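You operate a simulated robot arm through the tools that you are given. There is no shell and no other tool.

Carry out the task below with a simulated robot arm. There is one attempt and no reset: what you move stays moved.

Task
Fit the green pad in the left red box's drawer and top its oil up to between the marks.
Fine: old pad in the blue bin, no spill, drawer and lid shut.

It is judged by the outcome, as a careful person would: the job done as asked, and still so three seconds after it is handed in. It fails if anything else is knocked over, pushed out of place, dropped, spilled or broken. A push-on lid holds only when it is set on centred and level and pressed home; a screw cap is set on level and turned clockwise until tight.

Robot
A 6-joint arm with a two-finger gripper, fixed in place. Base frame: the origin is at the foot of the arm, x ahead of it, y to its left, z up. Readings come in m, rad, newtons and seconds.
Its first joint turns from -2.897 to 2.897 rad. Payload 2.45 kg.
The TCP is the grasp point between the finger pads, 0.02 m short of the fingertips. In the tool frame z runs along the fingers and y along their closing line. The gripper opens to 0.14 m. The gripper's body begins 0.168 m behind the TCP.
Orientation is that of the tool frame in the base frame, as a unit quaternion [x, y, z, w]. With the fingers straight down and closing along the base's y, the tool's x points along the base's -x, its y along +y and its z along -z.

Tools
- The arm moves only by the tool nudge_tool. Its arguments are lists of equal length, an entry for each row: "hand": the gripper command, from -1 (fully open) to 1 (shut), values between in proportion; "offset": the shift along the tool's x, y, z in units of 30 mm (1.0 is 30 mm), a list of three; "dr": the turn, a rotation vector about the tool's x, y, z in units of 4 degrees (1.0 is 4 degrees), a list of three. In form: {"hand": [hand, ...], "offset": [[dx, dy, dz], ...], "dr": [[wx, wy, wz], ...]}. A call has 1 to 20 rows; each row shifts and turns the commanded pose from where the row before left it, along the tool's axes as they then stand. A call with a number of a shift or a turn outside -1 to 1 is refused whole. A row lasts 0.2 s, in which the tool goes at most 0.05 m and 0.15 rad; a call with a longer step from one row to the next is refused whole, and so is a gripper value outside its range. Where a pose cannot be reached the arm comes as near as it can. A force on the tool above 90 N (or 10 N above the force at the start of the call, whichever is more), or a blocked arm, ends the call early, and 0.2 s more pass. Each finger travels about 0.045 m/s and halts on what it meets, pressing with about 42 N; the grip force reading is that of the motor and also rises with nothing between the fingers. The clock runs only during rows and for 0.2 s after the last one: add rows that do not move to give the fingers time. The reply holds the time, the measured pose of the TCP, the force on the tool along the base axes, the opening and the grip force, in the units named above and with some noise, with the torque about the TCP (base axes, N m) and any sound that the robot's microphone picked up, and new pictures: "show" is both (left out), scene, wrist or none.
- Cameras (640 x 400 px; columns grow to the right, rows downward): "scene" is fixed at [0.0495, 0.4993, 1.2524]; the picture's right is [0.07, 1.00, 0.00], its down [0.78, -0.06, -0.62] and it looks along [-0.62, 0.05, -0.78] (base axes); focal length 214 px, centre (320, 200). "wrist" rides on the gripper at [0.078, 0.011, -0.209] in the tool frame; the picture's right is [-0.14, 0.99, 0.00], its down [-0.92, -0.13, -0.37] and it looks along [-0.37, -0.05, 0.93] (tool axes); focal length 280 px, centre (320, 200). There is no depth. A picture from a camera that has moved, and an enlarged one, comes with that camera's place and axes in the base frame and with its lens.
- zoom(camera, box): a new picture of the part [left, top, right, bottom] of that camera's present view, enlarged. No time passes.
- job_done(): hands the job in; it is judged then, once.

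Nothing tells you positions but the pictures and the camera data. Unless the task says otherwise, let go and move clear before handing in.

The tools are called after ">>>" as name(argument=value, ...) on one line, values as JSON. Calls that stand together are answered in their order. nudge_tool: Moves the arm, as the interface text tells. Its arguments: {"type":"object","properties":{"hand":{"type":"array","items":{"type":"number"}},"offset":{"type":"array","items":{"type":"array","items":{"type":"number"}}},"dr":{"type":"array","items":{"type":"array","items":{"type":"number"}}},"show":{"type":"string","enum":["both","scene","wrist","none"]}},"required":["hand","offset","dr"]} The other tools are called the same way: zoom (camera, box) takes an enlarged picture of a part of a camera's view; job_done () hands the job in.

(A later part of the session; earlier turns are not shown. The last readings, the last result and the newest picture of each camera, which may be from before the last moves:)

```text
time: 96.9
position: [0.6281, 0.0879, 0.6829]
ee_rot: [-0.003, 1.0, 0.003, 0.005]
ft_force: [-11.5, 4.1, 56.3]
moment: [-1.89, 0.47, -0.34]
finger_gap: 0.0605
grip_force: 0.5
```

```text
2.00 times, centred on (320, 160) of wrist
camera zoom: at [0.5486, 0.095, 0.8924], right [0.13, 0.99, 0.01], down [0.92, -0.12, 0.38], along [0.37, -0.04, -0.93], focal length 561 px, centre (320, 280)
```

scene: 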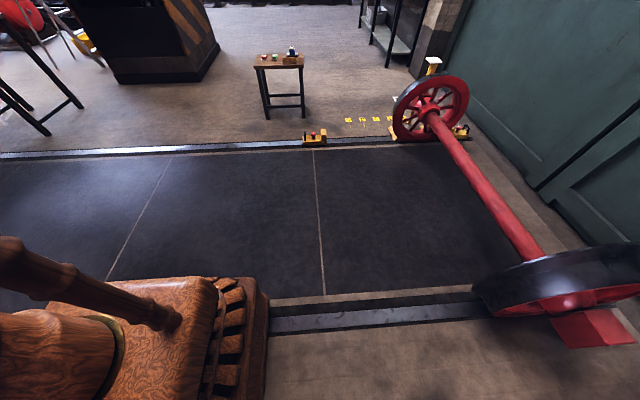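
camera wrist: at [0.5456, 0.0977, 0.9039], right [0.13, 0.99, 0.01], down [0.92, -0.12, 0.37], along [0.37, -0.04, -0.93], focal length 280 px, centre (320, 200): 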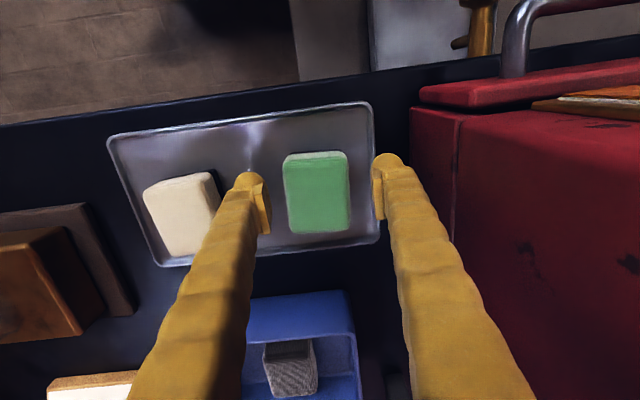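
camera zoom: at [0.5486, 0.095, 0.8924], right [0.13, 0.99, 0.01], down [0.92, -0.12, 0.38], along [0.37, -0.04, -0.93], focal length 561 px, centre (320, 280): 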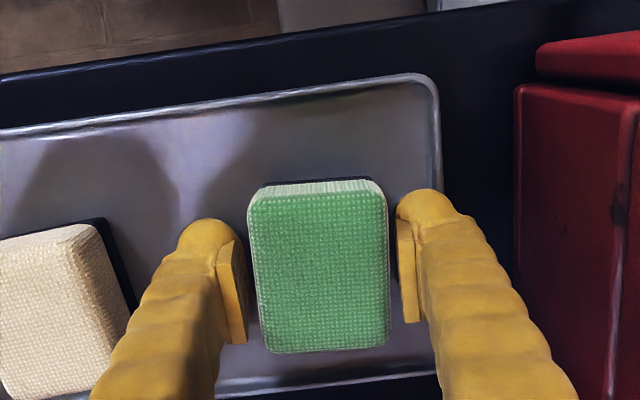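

Fingertips are on the tray floor; easing up and gripping the green pad.

>>> nudge_tool(hand=[0.14, 0.14, 0.5, 1, 1, 1, 1], offset=[[0, 0, -0.17], [0, 0, 0], [0, 0, 0], [0, 0, 0], [0, 0, 0], [0, 0, 0], [0, 0, 0]], dr=[[0, 0, 0], [0, 0, 0], [0, 0, 0], [0, 0, 0], [0, 0, 0], [0, 0, 0], [0, 0, 0]], show="none")

>>> nudge_tool(hand=[1, 1, 1, 1, 1, 1, 1, 1], offset=[[0, 0, -0.2], [0, 0, -0.4], [0, 0, -0.7], [0, 0, -1], [0, 0, -1], [0, 0, -1], [0, 0, -1], [0, 0, 0]], dr=[[0, 0, 0], [0, 0, 0], [0, 0, 0], [0, 0, 0], [0, 0, 0], [0, 0, 0], [0, 0, 0], [0, 0, 0]], show="wrist")

```text
time: 98.5
position: [0.6287, 0.0856, 0.6876]
ee_rot: [-0.003, 1.0, 0.003, 0.004]
ft_force: [-0.2, -0.4, -0.1]
moment: [0.01, 0.0, 0.01]
finger_gap: 0.0505
grip_force: 41.7
```

```text
time: 100.3
position: [0.6272, 0.0846, 0.8461]
ee_rot: [-0.004, 1.0, 0.005, 0.003]
ft_force: [-0.2, -0.1, -2.4]
moment: [0.02, 0.01, -0.03]
finger_gap: 0.0497
grip_force: 42.1
camera wrist: at [0.5475, 0.0932, 1.0549], right [0.13, 0.99, 0.01], down [0.92, -0.12, 0.37], along [0.37, -0.04, -0.93], focal length 280 px, centre (320, 200)
```

wrist: 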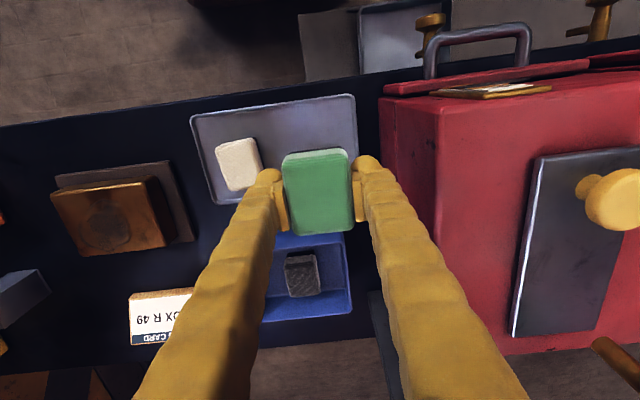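

Green pad held. Carrying it up and over to the open drawer.

>>> nudge_tool(hand=[1, 1, 1, 1, 1, 1, 1, 1, 1, 1, 1, 1, 1, 1, 1, 1, 1, 1, 1, 1], offset=[[0, 0, -1], [0, 0, -1], [0, 0, -1], [0, 0, -1], [0, 0, -1], [0, 0, -0.5], [0.84, 0.5, 0], [0.84, 0.5, 0], [0.84, 0.5, 0], [0.84, 0.5, 0], [0, 1, 0], [0, 1, 0], [0, 1, 0], [0, 1, 0], [0, 1, 0], [0, 1, 0], [0, 1, 0], [0, 1, 0], [0, 1, 0], [0, 1, 0]], dr=[[0, 0, 0], [0, 0, 0], [0, 0, 0], [0, 0, 0], [0, 0, 0], [0, 0, 0], [0, 0, 0], [0, 0, 0], [0, 0, 0], [0, 0, 0], [0, 0, 0], [0, 0, 0], [0, 0, 0], [0, 0, 0], [0, 0, 0], [0, 0, 0], [0, 0, 0], [0, 0, 0], [0, 0, 0], [0, 0, 0]], show="none")

>>> nudge_tool(hand=[1, 1, 1, 1, 1, 1, 1, 1, 1, 1, 1, 1, 1, 1, 1, 1, 1], offset=[[0, 1, 0], [0, 1, 0], [0, 1, 0], [0, 1, 0], [0, 1, 0], [0, 1, 0], [0, 1, 0], [0, 1, 0], [0, 1, 0], [0, 1, 0], [0, 0.85, 0], [0, 0, 1], [0, 0, 1], [0, 0, 1], [0, 0, 1], [0, 0, 1], [0, 0, 0]], dr=[[0, 0, 0], [0, 0, 0], [0, 0, 0], [0, 0, 0], [0, 0, 0], [0, 0, 0], [0, 0, 0], [0, 0, 0], [0, 0, 0], [0, 0, 0], [0, 0, 0], [0, 0, 0], [0, 0, 0], [0, 0, 0], [0, 0, 0], [0, 0, 0], [0, 0, 0]], show="wrist")

```text
time: 104.5
position: [0.5207, 0.4448, 1.0135]
ee_rot: [-0.004, 1.0, 0.003, 0.004]
ft_force: [0.5, 0.6, -2.3]
moment: [-0.01, 0.01, -0.01]
finger_gap: 0.0494
grip_force: 41.3
```

```text
time: 108.1
position: [0.5234, 0.77, 0.8642]
ee_rot: [-0.004, 1.0, 0.003, 0.004]
ft_force: [1.0, 0.3, -1.2]
moment: [0.0, -0.01, 0.05]
finger_gap: 0.0493
grip_force: 42.1
camera wrist: at [0.443, 0.7786, 1.0739], right [0.13, 0.99, 0.01], down [0.92, -0.12, 0.37], along [0.37, -0.04, -0.93], focal length 280 px, centre (320, 200)
```

wrist: 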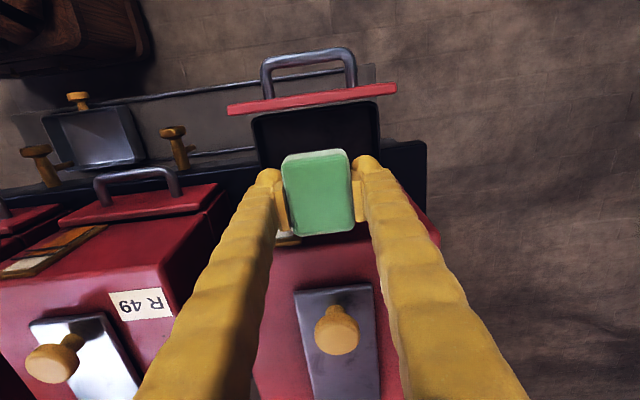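

>>> nudge_tool(hand=[1, 1, 1, 1, 1, 1, 1, 1, 1, 1], offset=[[-0.1, 0, 1], [0, 0, 1], [0, 0, 1], [0, 0, 1], [0, 0, 0.7], [0, 0, 0.4], [0, 0, 0.2], [0, 0, 0.1], [0, 0, 0.1], [0, 0, 0]], dr=[[0, 0, 0], [0, 0, 0], [0, 0, 0], [0, 0, 0], [0, 0, 0], [0, 0, 0], [0, 0, 0], [0, 0, 0], [0, 0, 0], [0, 0, 0]], show="wrist")

>>> zoom(camera="wrist", box=[220, 60, 420, 260])

```text
time: 110.3
position: [0.5259, 0.7709, 0.7007]
ee_rot: [-0.004, 1.0, 0.003, 0.004]
ft_force: [-0.2, -1.4, 1.5]
moment: [-0.07, -0.05, -0.06]
finger_gap: 0.0493
grip_force: 42.4
camera wrist: at [0.4462, 0.7799, 0.9096], right [0.13, 0.99, 0.01], down [0.92, -0.12, 0.37], along [0.37, -0.04, -0.93], focal length 280 px, centre (320, 200)
```

wrist: 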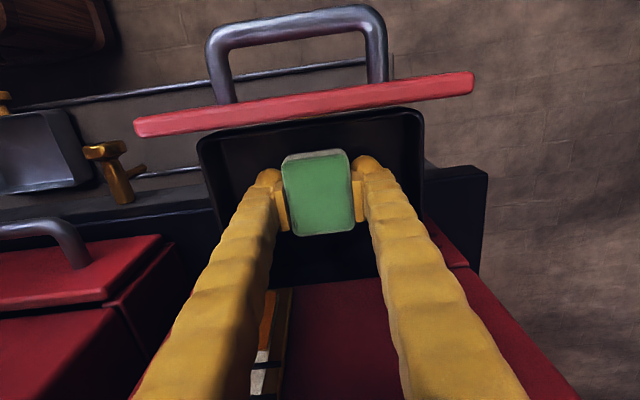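

```text
2.00 times, centred on (320, 160) of wrist
camera zoom: at [0.4462, 0.7799, 0.9096], right [0.13, 0.99, 0.01], down [0.92, -0.12, 0.37], along [0.37, -0.04, -0.93], focal length 561 px, centre (320, 280)
```

zoom: 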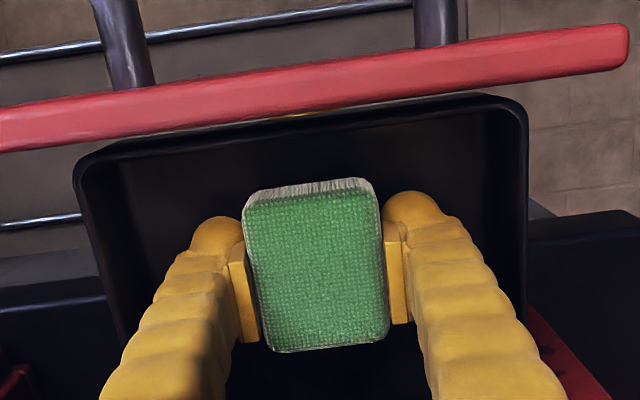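

The green pad is at the drawer floor where the old one lay. Releasing and rising.

>>> nudge_tool(hand=[1, 0.6, 0, 0, 0, 0, 0, 0, 0, 0, 0], offset=[[0, 0, 0.06], [0, 0, 0], [0, 0, 0], [0, 0, 0], [0, 0, -0.3], [0, 0, -0.6], [0, 0, -1], [0, 0, -1], [0, 0, -1], [0, 0, -1], [0, 0, 0]], dr=[[0, 0, 0], [0, 0, 0], [0, 0, 0], [0, 0, 0], [0, 0, 0], [0, 0, 0], [0, 0, 0], [0, 0, 0], [0, 0, 0], [0, 0, 0], [0, 0, 0]], show="wrist")

>>> zoom(camera="wrist", box=[220, 60, 420, 260])

```text
time: 112.7
position: [0.525, 0.7699, 0.8448]
ee_rot: [-0.004, 1.0, 0.003, 0.003]
ft_force: [-0.3, 0.3, 0.3]
moment: [0.0, -0.02, 0.03]
finger_gap: 0.0699
grip_force: 0.0
camera wrist: at [0.4451, 0.7783, 1.054], right [0.13, 0.99, 0.01], down [0.92, -0.12, 0.37], along [0.37, -0.04, -0.93], focal length 280 px, centre (320, 200)
```

wrist: 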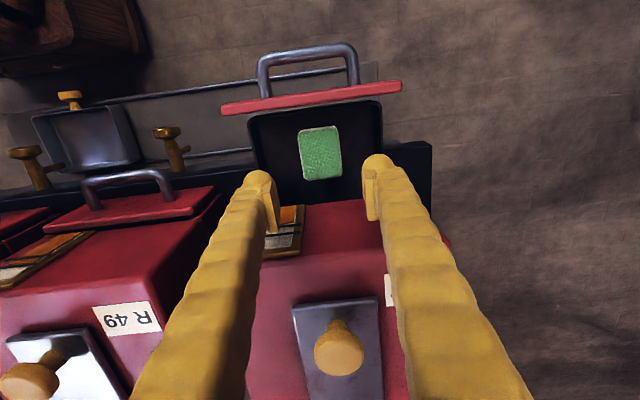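

```text
2.00 times, centred on (320, 160) of wrist
camera zoom: at [0.4451, 0.7783, 1.054], right [0.13, 0.99, 0.01], down [0.92, -0.12, 0.37], along [0.37, -0.04, -0.93], focal length 561 px, centre (320, 280)
```

zoom: 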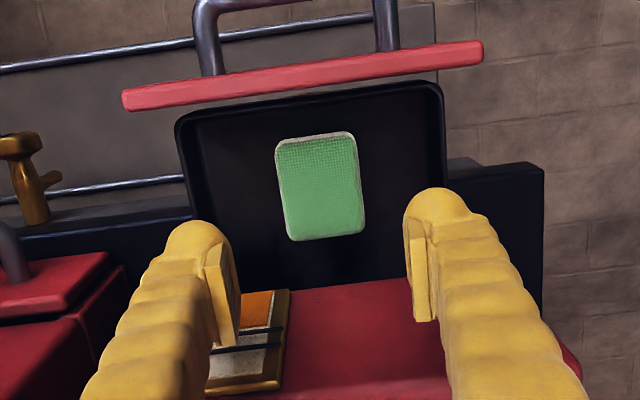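

The green pad is in place. Next, close the fingers, come around in front of the handle, and push the drawer shut.

>>> nudge_tool(hand=[0.5, 1, 1, 1, 1, 1, 1, 1, 1, 1, 1, 1, 1, 1], offset=[[0, 0, -0.6], [1, 0, 0], [1, 0, 0], [1, 0, 0], [1, 0, 0], [1, 0, 0], [0.5, 0, 0], [0, 0, 1], [0, 0, 1], [0, 0, 1], [0, 0, 1], [0, 0, 0.8], [0, 0, 0], [0, 0, 0]], dr=[[0, 0, 0], [0, 0, 0], [0, 0, 0], [0, 0, 0], [0, 0, 0], [0, 0, 0], [0, 0, 0], [0, 0, 0], [0, 0, 0], [0, 0, 0], [0, 0, 0], [0, 0, 0], [0, 0, 0], [0, 0, 0]], show="wrist")

```text
time: 115.7
position: [0.3611, 0.7716, 0.7178]
ee_rot: [-0.004, 1.0, 0.003, 0.004]
ft_force: [-0.8, -0.8, 0.0]
moment: [0.0, -0.01, 0.0]
finger_gap: 0.0
grip_force: 29.9
camera wrist: at [0.2807, 0.7797, 0.9266], right [0.13, 0.99, 0.01], down [0.92, -0.12, 0.37], along [0.37, -0.04, -0.93], focal length 280 px, centre (320, 200)
```

wrist: 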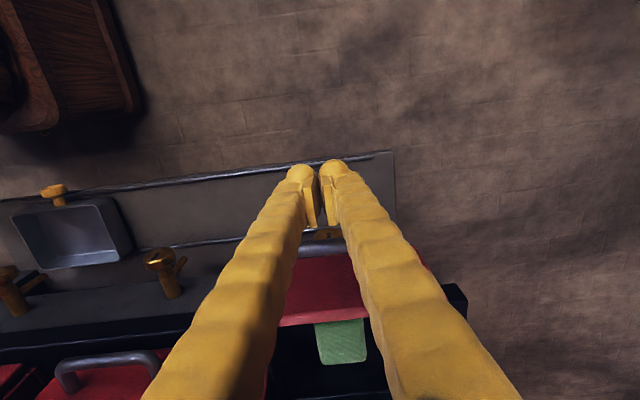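

>>> nudge_tool(hand=[1, 1, 1, 1, 1, 1, 1, 1, 1, 1, 1], offset=[[-0.4, 0, 0], [-0.4, 0, 0], [-0.4, 0, 0], [-0.4, 0, 0], [-0.4, 0, 0], [-0.4, 0, 0], [-0.4, 0, 0], [-0.4, 0, 0], [-0.4, 0, 0], [-0.3, 0, 0], [0, 0, 0]], dr=[[0, 0, 0], [0, 0, 0], [0, 0, 0], [0, 0, 0], [0, 0, 0], [0, 0, 0], [0, 0, 0], [0, 0, 0], [0, 0, 0], [0, 0, 0], [0, 0, 0]], show="wrist")

```text
time: 118.1
position: [0.4774, 0.7715, 0.7194]
ee_rot: [-0.004, 1.0, 0.004, 0.003]
ft_force: [-0.1, -0.6, 0.4]
moment: [-0.01, -0.04, -0.02]
finger_gap: 0.0001
grip_force: 29.8
camera wrist: at [0.3974, 0.7802, 0.9283], right [0.13, 0.99, 0.01], down [0.92, -0.12, 0.37], along [0.37, -0.04, -0.93], focal length 280 px, centre (320, 200)
```

wrist: 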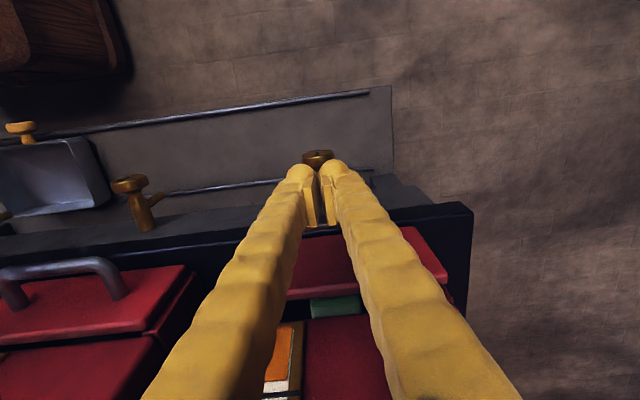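

>>> nudge_tool(hand=[1, 1, 1, 1, 1, 1], offset=[[-0.2, 0, 0], [-0.2, 0, 0], [-0.2, 0, 0], [-0.2, 0, 0], [-0.2, 0, 0], [0, 0, 0]], dr=[[0, 0, 0], [0, 0, 0], [0, 0, 0], [0, 0, 0], [0, 0, 0], [0, 0, 0]], show="wrist")

```text
time: 119.2
position: [0.4919, 0.7716, 0.7178]
ee_rot: [-0.005, 1.0, 0.001, 0.0]
ft_force: [-6.4, 0.7, -2.0]
moment: [0.0, 0.1, 0.02]
finger_gap: 0.0061
grip_force: 29.0
stopped in row 5: the force on the tool passed its limit at 102 N (the readings are from after the stop); the commanded pose is now the measured one
camera wrist: at [0.4136, 0.7808, 0.9269], right [0.13, 0.99, 0.0], down [0.92, -0.12, 0.37], along [0.37, -0.05, -0.93], focal length 280 px, centre (320, 200)
```

wrist: 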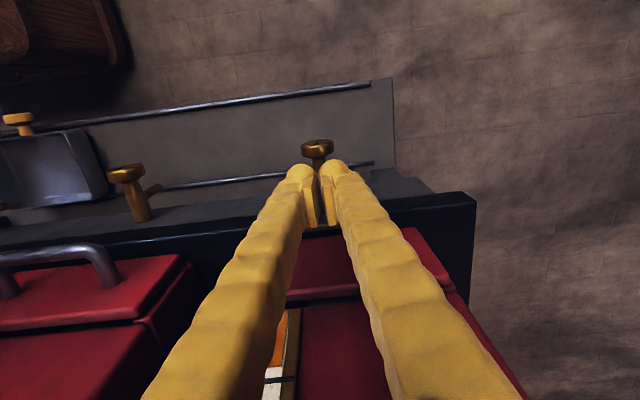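

The push met a hard stop at the expected place. Backing off to check that the drawer is shut.

>>> nudge_tool(hand=[1, 1, 1, 1, 1, 1, 1, 1, 1, 1, 1, 1], offset=[[0.5, 0, 0], [0.7, 0, 0], [0, 0, -1], [0, 0, -1], [0, 0, -1], [0, 0, -1], [0, 0, -1], [0, 0, -1], [0, 0, -1], [0, 0, -1], [0, 0, -1], [0, 0, 0]], dr=[[0, 0, 0], [0, 0, 0], [0, 0, 0], [0, 0, 0], [0, 0, 0], [0, 0, 0], [0, 0, 0], [0, 0, 0], [0, 0, 0], [0, 0, 0], [0, 0, 0], [0, 0, 0]], show="wrist")

>>> zoom(camera="wrist", box=[120, 120, 440, 320])

```text
time: 121.8
position: [0.4573, 0.7702, 0.988]
ee_rot: [-0.005, 1.0, 0.0, 0.0]
ft_force: [-1.0, -1.0, 0.4]
moment: [0.0, -0.05, -0.03]
finger_gap: 0.0003
grip_force: 29.8
camera wrist: at [0.3786, 0.7791, 1.1976], right [0.13, 0.99, 0.0], down [0.92, -0.12, 0.37], along [0.37, -0.05, -0.93], focal length 280 px, centre (320, 200)
```

wrist: 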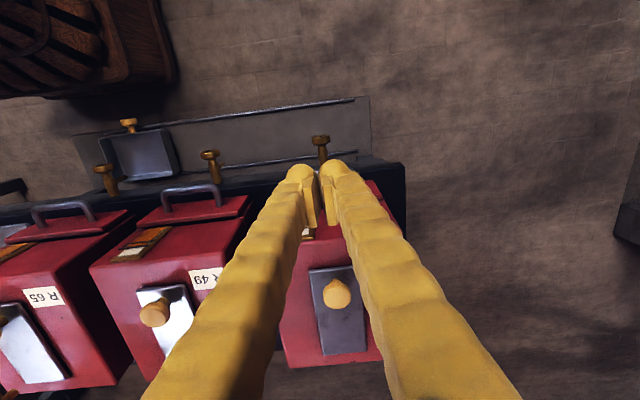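

```text
2.00 times, centred on (280, 220) of wrist
camera zoom: at [0.3786, 0.7791, 1.1976], right [0.13, 0.99, 0.0], down [0.92, -0.12, 0.37], along [0.37, -0.05, -0.93], focal length 561 px, centre (400, 160)
```

zoom: 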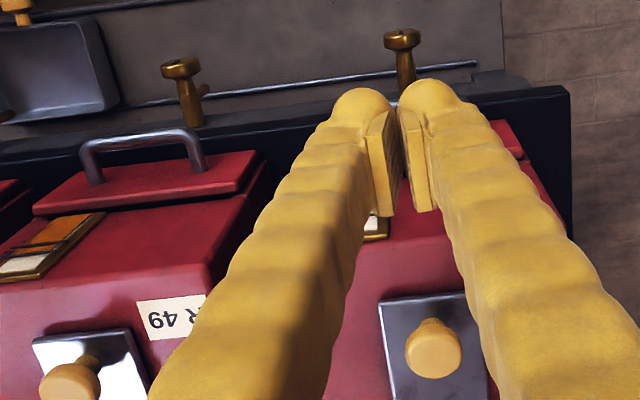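

>>> nudge_tool(hand=[-1, -1, -1, -1, -1, -1, -1, -1, -1], offset=[[-0.5, 0, 0], [-0.5, 0, 0], [-0.5, 0, 0], [-0.5, 0, 0], [0, 0, 0], [0, 0, 0], [0, 0, 0], [0, 0, 0], [0, 0, 0]], dr=[[0, 0, 0], [0, 0, 0], [0, 0, 0], [0, 0, 0], [0, 0, 0], [0, 0, 0], [0, 0, 0], [0, 0, 0], [0, 0, 0]], show="wrist")

>>> zoom(camera="wrist", box=[220, 100, 420, 340])

```text
time: 123.8
position: [0.5171, 0.7711, 0.9868]
ee_rot: [-0.005, 1.0, 0.001, 0.001]
ft_force: [0.1, 0.0, 0.1]
moment: [-0.02, -0.02, 0.01]
finger_gap: 0.1399
grip_force: 0.1
camera wrist: at [0.439, 0.7807, 1.1976], right [0.13, 0.99, 0.0], down [0.92, -0.12, 0.37], along [0.37, -0.05, -0.93], focal length 280 px, centre (320, 200)
```

wrist: 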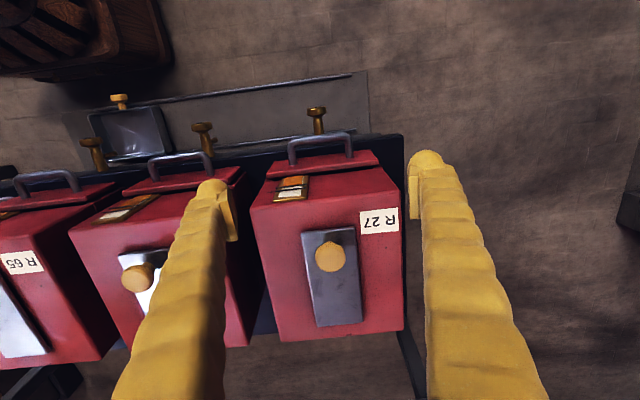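

```text
1.67 times, centred on (320, 220) of wrist
camera zoom: at [0.439, 0.7807, 1.1976], right [0.13, 0.99, 0.0], down [0.92, -0.12, 0.37], along [0.37, -0.05, -0.93], focal length 467 px, centre (320, 167)
```

zoom: 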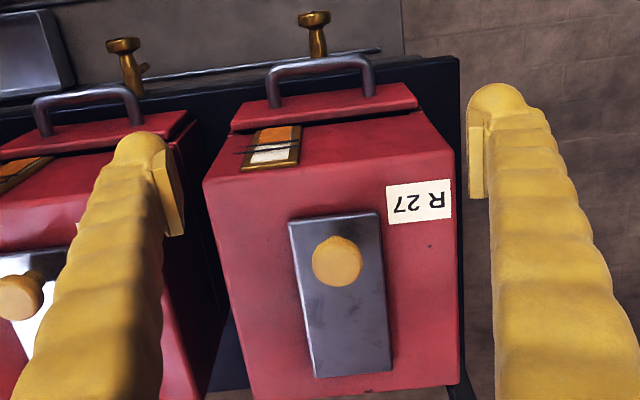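

The drawer looks shut like R 49's. The lid plate spans x 0.62–0.79, y 0.73–0.80, with its knob at about (0.643, 0.767, 0.885). I'll test reach over the knob.

>>> nudge_tool(hand=[-0.6, -0.3, 0, 0, 0, 0, 0, 0], offset=[[-0.7, -0.03, 0], [-0.7, -0.03, 0], [-0.7, -0.03, 0], [-0.7, -0.03, 0], [-0.7, 0, 0], [-0.7, 0, 0], [0, 0, 0], [0, 0, 0]], dr=[[0, 0, 0], [0, 0, 0], [0, 0, 0], [0, 0, 0], [0, 0, 0], [0, 0, 0], [0, 0, 0], [0, 0, 0]], show="wrist")

>>> zoom(camera="wrist", box=[220, 60, 420, 280])

```text
time: 125.5
position: [0.6416, 0.7678, 0.9867]
ee_rot: [-0.005, 1.0, 0.001, 0.0]
ft_force: [-0.7, -0.1, -0.7]
moment: [-0.01, 0.01, 0.01]
finger_gap: 0.0698
grip_force: 0.0
camera wrist: at [0.5642, 0.7774, 1.197], right [0.13, 0.99, 0.0], down [0.92, -0.12, 0.37], along [0.37, -0.05, -0.93], focal length 280 px, centre (320, 200)
```

wrist: 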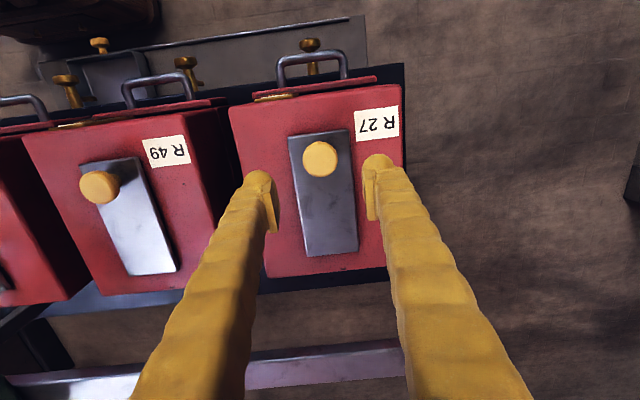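

```text
1.82 times, centred on (320, 170) of wrist
camera zoom: at [0.5642, 0.7774, 1.197], right [0.13, 0.99, 0.0], down [0.92, -0.12, 0.37], along [0.37, -0.05, -0.93], focal length 510 px, centre (320, 254)
```

zoom: 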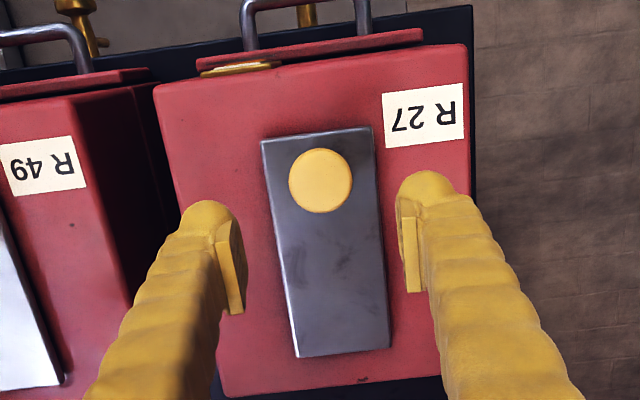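

Reach is fine here. Lowering around the knob (head about 38 mm wide) and gripping it.

>>> nudge_tool(hand=[0, 0, 0, 0, 0, 0.3, 0.6, 1, 1, 1, 1], offset=[[0.13, 0, 0.8], [0, 0, 1], [0, 0, 1], [0, 0, 0.5], [0, 0, 0], [0, 0, 0], [0, 0, 0], [0, 0, 0], [0, 0, 0], [0, 0, 0], [0, 0, 0]], dr=[[0, 0, 0], [0, 0, 0], [0, 0, 0], [0, 0, 0], [0, 0, 0], [0, 0, 0], [0, 0, 0], [0, 0, 0], [0, 0, 0], [0, 0, 0], [0, 0, 0]], show="wrist")

>>> zoom(camera="wrist", box=[220, 60, 420, 280])

```text
time: 127.8
position: [0.64, 0.7701, 0.895]
ee_rot: [-0.004, 1.0, 0.004, 0.003]
ft_force: [-4.3, -9.1, 14.3]
moment: [-0.85, 0.05, 0.01]
finger_gap: 0.0343
grip_force: 44.7
stopped in row 11: the force on the tool passed its limit at 92 N (the readings are from after the stop); the commanded pose is now the measured one
camera wrist: at [0.5605, 0.7779, 1.1035], right [0.13, 0.99, 0.01], down [0.92, -0.12, 0.37], along [0.37, -0.04, -0.93], focal length 280 px, centre (320, 200)
```

wrist: 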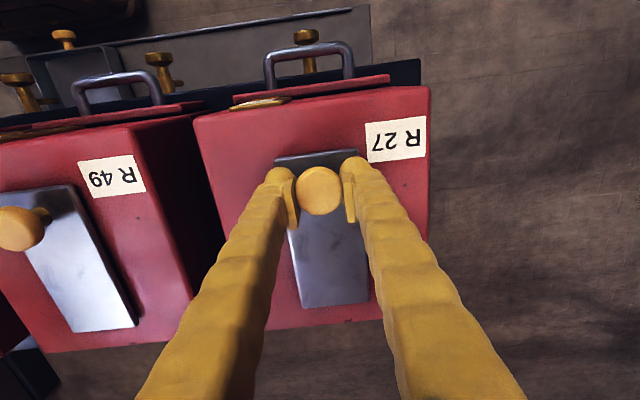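

```text
1.82 times, centred on (320, 170) of wrist
camera zoom: at [0.5605, 0.7779, 1.1035], right [0.13, 0.99, 0.01], down [0.92, -0.12, 0.37], along [0.37, -0.04, -0.93], focal length 510 px, centre (320, 254)
```

zoom: 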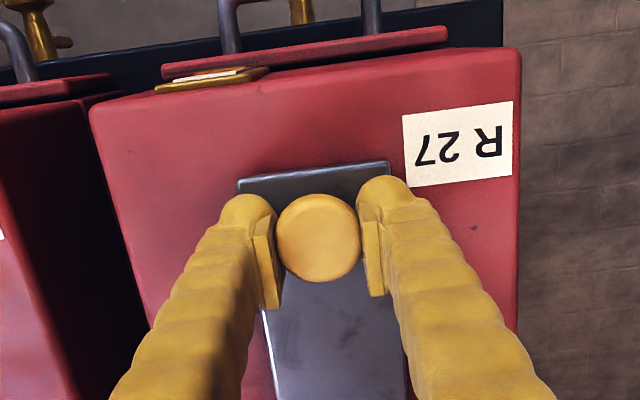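

The knob is between the fingers (34 mm). I'll gently try sliding it toward -x.

>>> nudge_tool(hand=[1, 1, 1, 1], offset=[[0, 0, 0], [0.15, 0, 0], [0.15, 0, 0], [0, 0, 0]], dr=[[0, 0, 0], [0, 0, 0], [0, 0, 0], [0, 0, 0]], show="none")

>>> zoom(camera="wrist", box=[220, 60, 420, 280])

```text
time: 128.8
position: [0.6316, 0.7694, 0.8946]
ee_rot: [-0.004, 1.0, 0.004, 0.003]
ft_force: [2.0, -28.7, 42.2]
moment: [-0.8, -0.02, 0.08]
finger_gap: 0.0342
grip_force: 44.4
```

```text
1.82 times, centred on (320, 170) of wrist
camera zoom: at [0.5519, 0.7778, 1.1034], right [0.13, 0.99, 0.01], down [0.92, -0.12, 0.37], along [0.37, -0.04, -0.93], focal length 510 px, centre (320, 254)
```

zoom: 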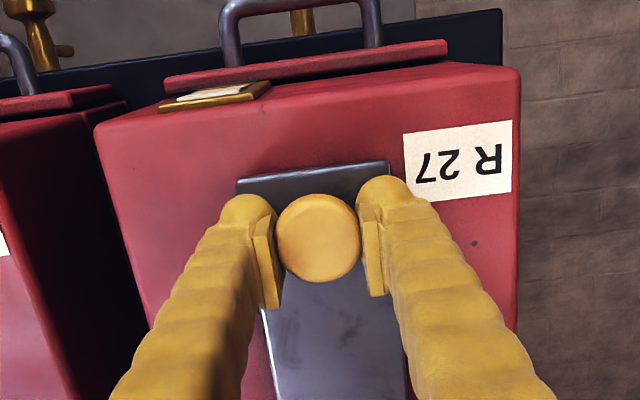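

The lid slides toward -x with the knob. I'll relieve the side load and keep sliding.

>>> nudge_tool(hand=[1, 1, 1, 1], offset=[[0, -0.08, -0.08], [0.2, 0, 0], [0.2, 0, 0], [0, 0, 0]], dr=[[0, 0, 0], [0, 0, 0], [0, 0, 0], [0, 0, 0]], show="none")

>>> zoom(camera="wrist", box=[200, 60, 440, 300])

```text
time: 129.8
position: [0.6164, 0.7689, 0.894]
ee_rot: [-0.006, 1.0, 0.005, 0.003]
ft_force: [-1.8, 51.2, -4.0]
moment: [-0.38, 0.03, -0.08]
finger_gap: 0.0341
grip_force: 45.0
```

```text
1.67 times, centred on (320, 180) of wrist
camera zoom: at [0.5386, 0.7773, 1.1035], right [0.13, 0.99, 0.01], down [0.92, -0.12, 0.37], along [0.37, -0.04, -0.93], focal length 467 px, centre (320, 233)
```

zoom: 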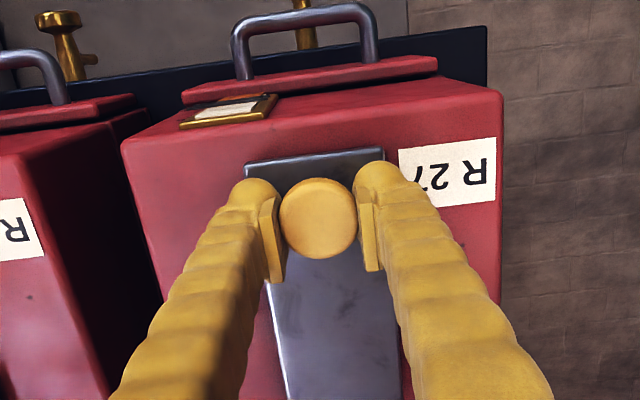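

>>> nudge_tool(hand=[1, 1, 1, 1, 1, 1], offset=[[0, 0.05, 0], [0.3, 0, 0], [0.3, 0, 0], [0.3, 0, 0], [0.3, 0, 0], [0, 0, 0]], dr=[[0, 0, 0], [0, 0, 0], [0, 0, 0], [0, 0, 0], [0, 0, 0], [0, 0, 0]], show="wrist")

>>> zoom(camera="wrist", box=[200, 60, 440, 300])

```text
time: 131.2
position: [0.5824, 0.7686, 0.8943]
ee_rot: [-0.005, 1.0, 0.004, 0.003]
ft_force: [2.3, 56.4, -6.4]
moment: [-0.2, -0.2, -0.26]
finger_gap: 0.0342
grip_force: 45.0
camera wrist: at [0.5036, 0.7774, 1.1037], right [0.13, 0.99, 0.01], down [0.92, -0.12, 0.37], along [0.37, -0.04, -0.93], focal length 280 px, centre (320, 200)
```

wrist: 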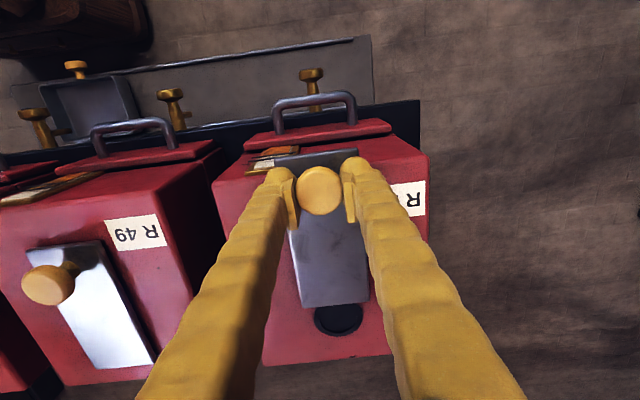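

```text
1.67 times, centred on (320, 180) of wrist
camera zoom: at [0.5036, 0.7774, 1.1037], right [0.13, 0.99, 0.01], down [0.92, -0.12, 0.37], along [0.37, -0.04, -0.93], focal length 467 px, centre (320, 233)
```

zoom: 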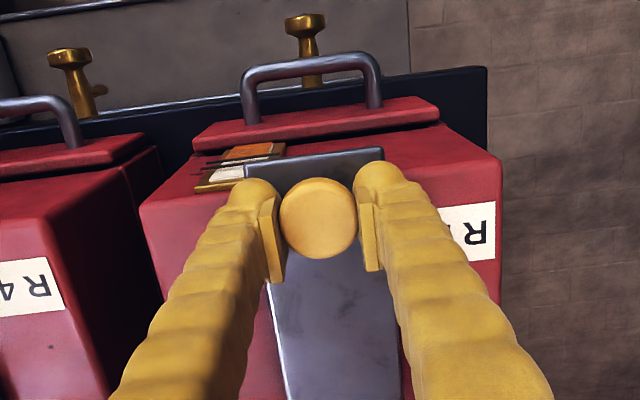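

The filler hole is appearing behind the lid. Sliding further.

>>> nudge_tool(hand=[1, 1, 1, 1, 1, 1, 1], offset=[[0, 0.06, 0], [0.3, 0.02, 0], [0.3, 0.02, 0], [0.3, 0, 0], [0.3, 0, 0], [0.3, 0, 0], [0, 0, 0]], dr=[[0, 0, 0], [0, 0, 0], [0, 0, 0], [0, 0, 0], [0, 0, 0], [0, 0, 0], [0, 0, 0]], show="wrist")

```text
time: 132.8
position: [0.5386, 0.7718, 0.8955]
ee_rot: [-0.005, 1.0, 0.003, 0.003]
ft_force: [-0.4, -0.3, -0.6]
moment: [-0.04, 0.0, -0.01]
finger_gap: 0.0
grip_force: 29.4
camera wrist: at [0.4585, 0.78, 1.1042], right [0.13, 0.99, 0.01], down [0.92, -0.12, 0.37], along [0.37, -0.04, -0.93], focal length 280 px, centre (320, 200)
```

wrist: 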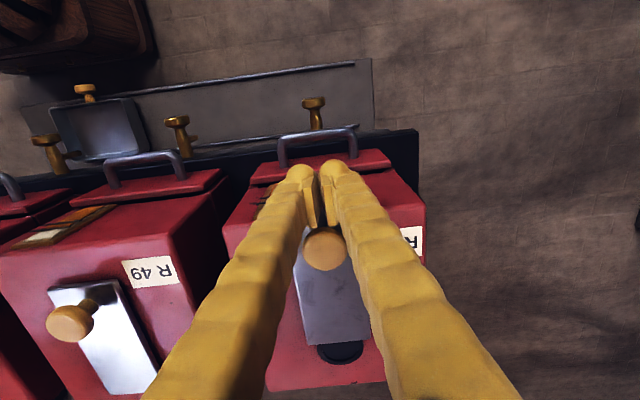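

The fingers slipped off the knob; the lid may have reached its stop. I'll rise, open, and look at the hole.

>>> nudge_tool(hand=[1, 1, 0.5, 0, -0.5, -1, -1, -1], offset=[[0, 0, -1], [0, 0, -1], [-0.9, 0, -0.3], [-0.9, 0, 0], [-0.9, 0, 0], [-0.3, 0, 0], [0, 0, 0], [0, 0, 0]], dr=[[0, 0, 0], [0, 0, 0], [0, 0, 0], [0, 0, 0], [0, 0, 0], [0, 0, 0], [0, 0, 0], [0, 0, 0]], show="wrist")

>>> zoom(camera="wrist", box=[220, 80, 420, 320])

```text
time: 134.6
position: [0.6271, 0.7708, 0.9633]
ee_rot: [-0.005, 1.0, 0.004, 0.001]
ft_force: [-0.2, 0.9, -0.7]
moment: [-0.01, -0.02, 0.03]
finger_gap: 0.1195
grip_force: 0.1
camera wrist: at [0.5481, 0.7795, 1.1727], right [0.13, 0.99, 0.01], down [0.92, -0.12, 0.37], along [0.37, -0.04, -0.93], focal length 280 px, centre (320, 200)
```

wrist: 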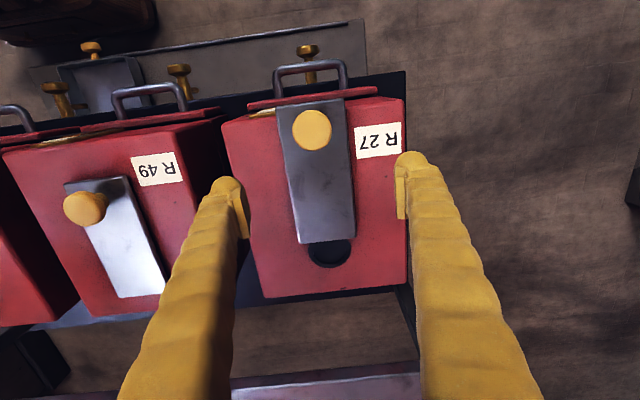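

```text
1.67 times, centred on (320, 200) of wrist
camera zoom: at [0.5481, 0.7795, 1.1727], right [0.13, 0.99, 0.01], down [0.92, -0.12, 0.37], along [0.37, -0.04, -0.93], focal length 467 px, centre (320, 200)
```

zoom: 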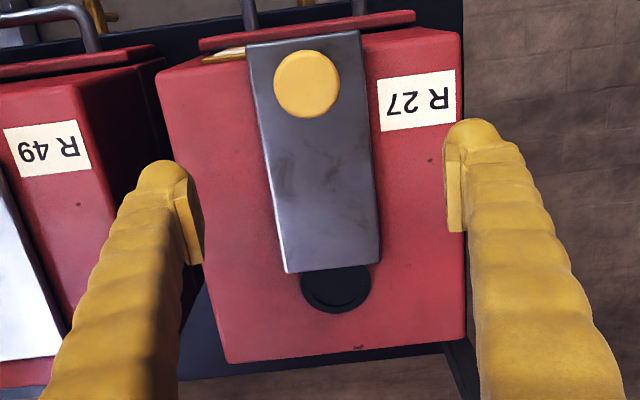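

The filler hole (centre about (0.746, 0.770)) is half uncovered. I'll push the knob further toward -x from behind with closed fingers.

>>> nudge_tool(hand=[0, 0.5, 1, 1, 1, 1, 1, 1, 1, 1, 1, 1, 1, 1], offset=[[-0.4, -0.05, 0], [0, 0, 0], [0, 0, 0], [0, 0, 0], [0, 0, 0], [0, 0, 0], [0, 0, 0], [0, 0, 0], [0, 0, 1], [0, 0, 1], [0, 0, 0.5], [0.3, 0, 0], [0.3, 0, 0], [0, 0, 0]], dr=[[0, 0, 0], [0, 0, 0], [0, 0, 0], [0, 0, 0], [0, 0, 0], [0, 0, 0], [0, 0, 0], [0, 0, 0], [0, 0, 0], [0, 0, 0], [0, 0, 0], [0, 0, 0], [0, 0, 0], [0, 0, 0]], show="wrist")

```text
time: 137.6
position: [0.6222, 0.7704, 0.8939]
ee_rot: [-0.004, 1.0, 0.005, 0.005]
ft_force: [14.9, -13.1, 63.2]
moment: [-0.51, -0.06, 0.23]
finger_gap: 0.0058
grip_force: 29.2
camera wrist: at [0.5433, 0.7769, 1.1026], right [0.13, 0.99, 0.01], down [0.92, -0.12, 0.37], along [0.37, -0.04, -0.93], focal length 280 px, centre (320, 200)
```

wrist: 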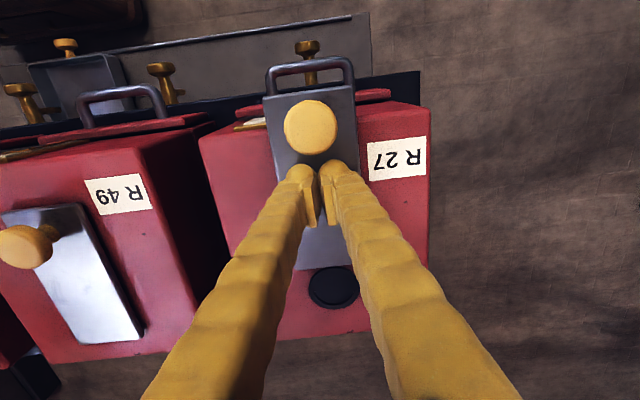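

The fingertips rest on the plate (top z≈0.874), and the hole is now practically uncovered. I'll raise 6 mm and push the knob a bit more.

>>> nudge_tool(hand=[1, 1, 1, 1, 1, 1], offset=[[0, 0, -0.25], [0.3, 0, 0], [0.3, 0, 0], [0.2, 0, 0], [0.2, 0, 0], [0, 0, 0]], dr=[[0, 0, 0], [0, 0, 0], [0, 0, 0], [0, 0, 0], [0, 0, 0], [0, 0, 0]], show="wrist")

```text
time: 138.7
position: [0.6044, 0.7704, 0.8954]
ee_rot: [-0.004, 1.0, 0.005, 0.007]
ft_force: [18.3, 5.3, -5.6]
moment: [-0.01, -0.11, -0.11]
finger_gap: 0.0059
grip_force: 29.5
stopped in row 5: the force on the tool passed its limit at 104 N (the readings are from after the stop); the commanded pose is now the measured one
camera wrist: at [0.5236, 0.7769, 1.1042], right [0.13, 0.99, 0.01], down [0.92, -0.13, 0.38], along [0.38, -0.04, -0.93], focal length 280 px, centre (320, 200)
```

wrist: 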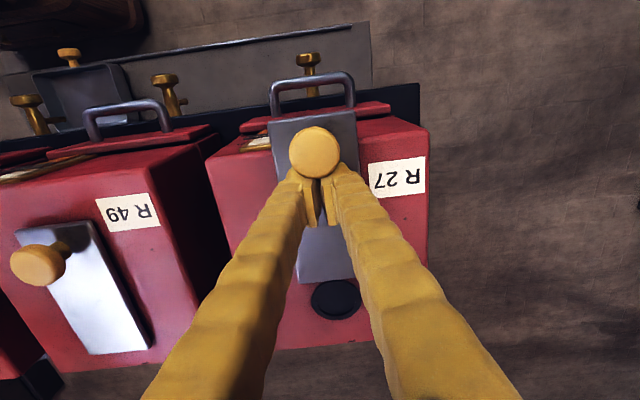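

The lid is at its end stop and the hole is clear. Now I'll retreat up and go look at the can closely.

>>> nudge_tool(hand=[1, 1, 1, 1, 1, 1, 1, 1, 1, 0.5, 0, 0, 0, 0, 0, 0, 0, 0, 0, 0], offset=[[-0.3, 0, 0], [0, 0, -1], [0, 0, -1], [0, 0, -1], [0, 0, -1], [0, 0, -1], [0, 0, -1], [0, 0, -1], [0, -1, 0], [0, -1, 0], [0, -1, 0], [0, -1, 0], [0, -1, 0], [0, -1, 0], [0, -1, 0], [0, -1, 0], [0, -1, 0], [0, -1, 0], [0, -1, 0], [0, -1, 0]], dr=[[0, 0, 0], [0, 0, 0], [0, 0, 0], [0, 0, 0], [0, 0, 0], [0, 0, 0], [0, 0, 0], [0, 0, 0], [0, 0, 0], [0, 0, 0], [0, 0, 0], [0, 0, 0], [0, 0, 0], [0, 0, 0], [0, 0, 0], [0, 0, 0], [0, 0, 0], [0, 0, 0], [0, 0, 0], [0, 0, 0]], show="none")

>>> nudge_tool(hand=[0, 0, 0, 0, 0, 0, 0], offset=[[-0.4, -0.8, 0], [-0.4, -0.8, 0], [-0.4, -0.8, 0], [-0.4, -0.8, 0], [-0.4, -0.8, 0], [0, 0, 0], [0, 0, 0]], dr=[[0, 0, 0], [0, 0, 0], [0, 0, 0], [0, 0, 0], [0, 0, 0], [0, 0, 0], [0, 0, 0]], show="wrist")

>>> zoom(camera="wrist", box=[200, 120, 440, 400])

```text
time: 142.9
position: [0.6127, 0.4047, 1.1019]
ee_rot: [-0.004, 1.0, 0.005, 0.005]
ft_force: [-0.2, 0.3, -0.8]
moment: [-0.03, 0.05, -0.02]
finger_gap: 0.07
grip_force: 0.1
```

```text
time: 144.5
position: [0.6733, 0.2856, 1.1001]
ee_rot: [-0.003, 1.0, 0.006, 0.006]
ft_force: [-0.5, 0.6, 0.0]
moment: [-0.01, 0.01, -0.03]
finger_gap: 0.07
grip_force: 0.0
camera wrist: at [0.5923, 0.2938, 1.309], right [0.13, 0.99, 0.01], down [0.92, -0.12, 0.38], along [0.38, -0.04, -0.93], focal length 280 px, centre (320, 200)
```

wrist: 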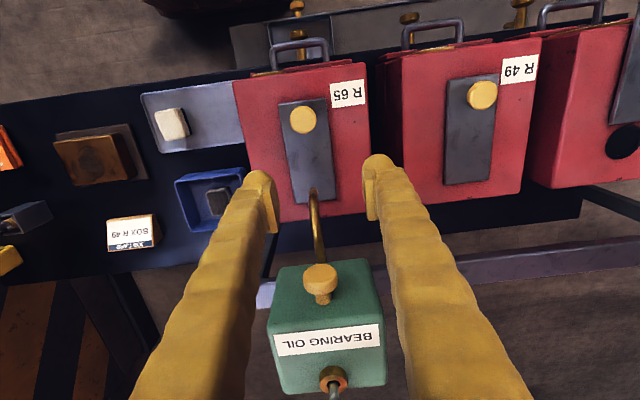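

```text
1.43 times, centred on (320, 260) of wrist
camera zoom: at [0.5923, 0.2938, 1.309], right [0.13, 0.99, 0.01], down [0.92, -0.12, 0.38], along [0.38, -0.04, -0.93], focal length 401 px, centre (320, 114)
```

zoom: 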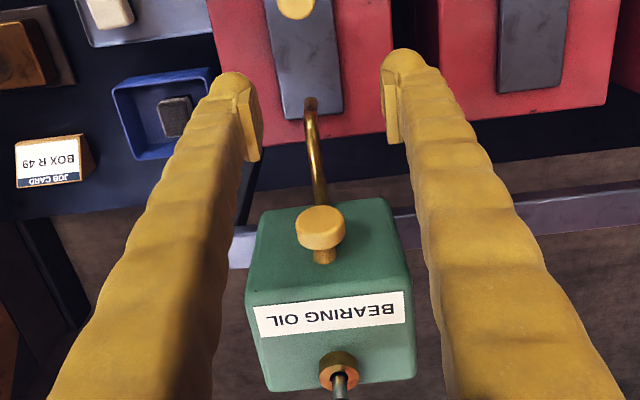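

The can's front knob is at about (0.81, 0.268, 1.026), can body x 0.85–0.98, plunger near (0.94, 0.267, 1.11). I'll tilt the tool forward 30° and approach the knob to straddle it.

>>> nudge_tool(hand=[0.1, 0.1, 0.1, 0.1, 0.1, 0.1, 0.1, 0.1, 0.1, 0.1, 0.1, 0.1, 0.1], offset=[[-0.8, -0.3, -0.5], [-0.8, -0.3, -0.5], [-0.8, 0, 0], [0, 0, 0], [0, 0, 0], [0, 0, 0], [0, 0, 0], [0, 0, 0], [0, 0, 0], [0, 0, 0], [0, 0, 0], [0, 0, 0], [0, 0, 0]], dr=[[0, 0, 0], [0, 0, 0], [0, 0, 0], [0, -1, 0], [0, -1, 0], [0, -1, 0], [0, -1, 0], [0, -1, 0], [0, -1, 0], [0, -1, 0], [0, -0.5, 0], [0, 0, 0], [0, 0, 0]], show="wrist")

```text
time: 147.3
position: [0.7441, 0.2694, 1.1328]
ee_rot: [-0.003, 0.964, 0.006, 0.265]
ft_force: [1.1, 0.0, 0.4]
moment: [0.02, 0.02, 0.0]
finger_gap: 0.063
grip_force: 0.0
camera wrist: at [0.5704, 0.2778, 1.2735], right [0.11, 0.99, 0.08], down [0.6, -0.13, 0.79], along [0.79, -0.04, -0.61], focal length 280 px, centre (320, 200)
```

wrist: 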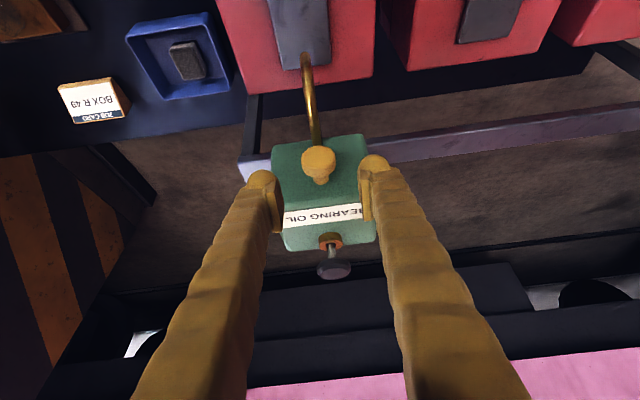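

The tilt works. Advancing along the tool axis to straddle the can's knob.

>>> nudge_tool(hand=[0.1, 0.1, 0.1, 0.1, 0.1, 0.1, 0.1], offset=[[0, 0, 0.8], [0, 0, 0.8], [0, 0, 0.8], [0, 0, 0.7], [0, 0, 0.5], [0, 0, 0.4], [0, 0, 0]], dr=[[0, 0, 0], [0, 0, 0], [0, 0, 0], [0, 0, 0], [0, 0, 0], [0, 0, 0], [0, 0, 0]], show="wrist")

>>> zoom(camera="wrist", box=[200, 60, 440, 300])

```text
time: 148.9
position: [0.8058, 0.2715, 1.0303]
ee_rot: [-0.002, 0.964, 0.007, 0.265]
ft_force: [-1.1, 0.4, -0.3]
moment: [0.0, -0.01, -0.02]
finger_gap: 0.0629
grip_force: 0.1
camera wrist: at [0.6332, 0.2789, 1.1705], right [0.11, 0.99, 0.08], down [0.6, -0.13, 0.79], along [0.79, -0.04, -0.61], focal length 280 px, centre (320, 200)
```

wrist: 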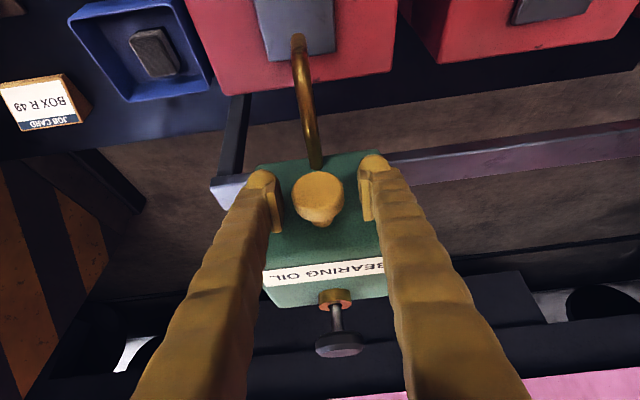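

```text
1.67 times, centred on (320, 180) of wrist
camera zoom: at [0.6332, 0.2789, 1.1705], right [0.11, 0.99, 0.08], down [0.6, -0.13, 0.79], along [0.79, -0.04, -0.61], focal length 467 px, centre (320, 233)
```

zoom: 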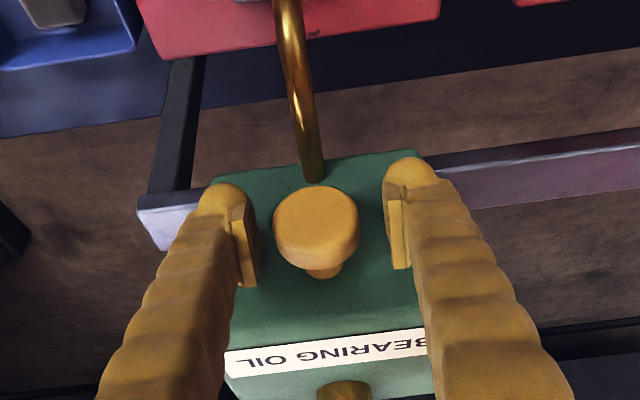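

>>> nudge_tool(hand=[0.3, 0.3, 0.3, 0.3, 0.3, 0.3], offset=[[0, 0, 0], [0, 0.4, 0], [0, 0.4, 0], [0, 0.4, 0], [0, 0.4, 0], [0, 0, 0]], dr=[[0, 0, 0], [0, 0, 0], [0, 0, 0], [0, 0, 0], [0, 0, 0], [0, 0, 0]], show="wrist")

```text
time: 150.3
position: [0.8074, 0.3196, 1.0301]
ee_rot: [-0.001, 0.964, 0.006, 0.264]
ft_force: [0.9, 0.3, 0.1]
moment: [-0.03, 0.03, 0.0]
finger_gap: 0.0496
grip_force: 0.2
camera wrist: at [0.633, 0.3271, 1.1706], right [0.11, 0.99, 0.08], down [0.6, -0.13, 0.79], along [0.79, -0.04, -0.61], focal length 280 px, centre (320, 200)
```

wrist: 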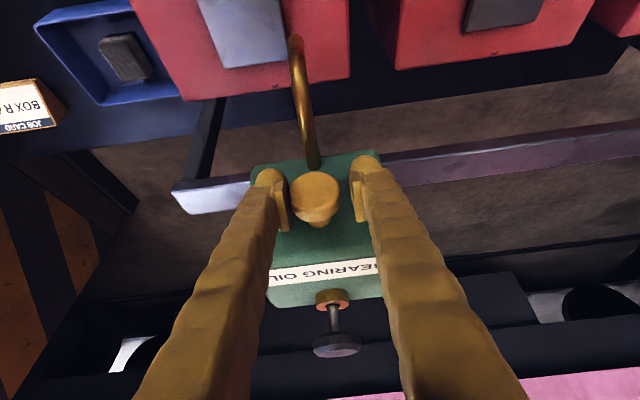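

The can slides smoothly along the rail. Continuing toward R 27.

>>> nudge_tool(hand=[0.3, 0.3, 0.3, 0.3, 0.3, 0.3, 0.3, 0.3, 0.3, 0.3, 0.3, 0.3, 0.3, 0.3, 0.3], offset=[[0, 0.5, 0], [0, 0.5, 0], [0, 0.5, 0], [0, 0.5, 0], [0, 0.5, 0], [0, 0.5, 0], [0, 0.5, 0], [0, 0.5, 0], [0, 0.5, 0], [0, 0.5, 0], [0, 0.5, 0], [0, 0.5, 0], [0, 0.5, 0], [0, 0.5, 0], [0, 0, 0]], dr=[[0, 0, 0], [0, 0, 0], [0, 0, 0], [0, 0, 0], [0, 0, 0], [0, 0, 0], [0, 0, 0], [0, 0, 0], [0, 0, 0], [0, 0, 0], [0, 0, 0], [0, 0, 0], [0, 0, 0], [0, 0, 0], [0, 0, 0]], show="wrist")

```text
time: 153.5
position: [0.8048, 0.5299, 1.032]
ee_rot: [-0.002, 0.964, 0.006, 0.265]
ft_force: [0.1, -2.7, -0.8]
moment: [0.01, 0.0, 0.01]
finger_gap: 0.0501
grip_force: 0.9
camera wrist: at [0.6302, 0.5367, 1.1721], right [0.11, 0.99, 0.08], down [0.6, -0.13, 0.79], along [0.79, -0.04, -0.61], focal length 280 px, centre (320, 200)
```

wrist: 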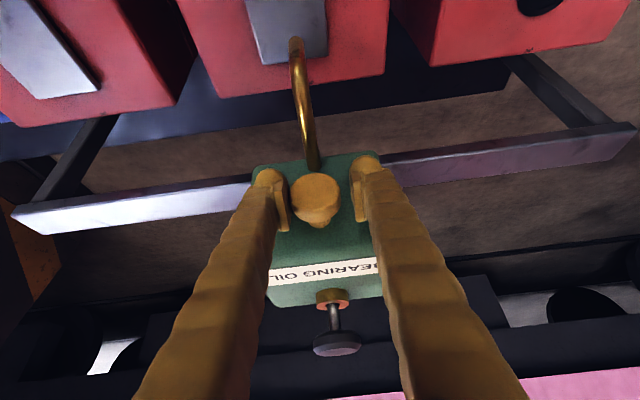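

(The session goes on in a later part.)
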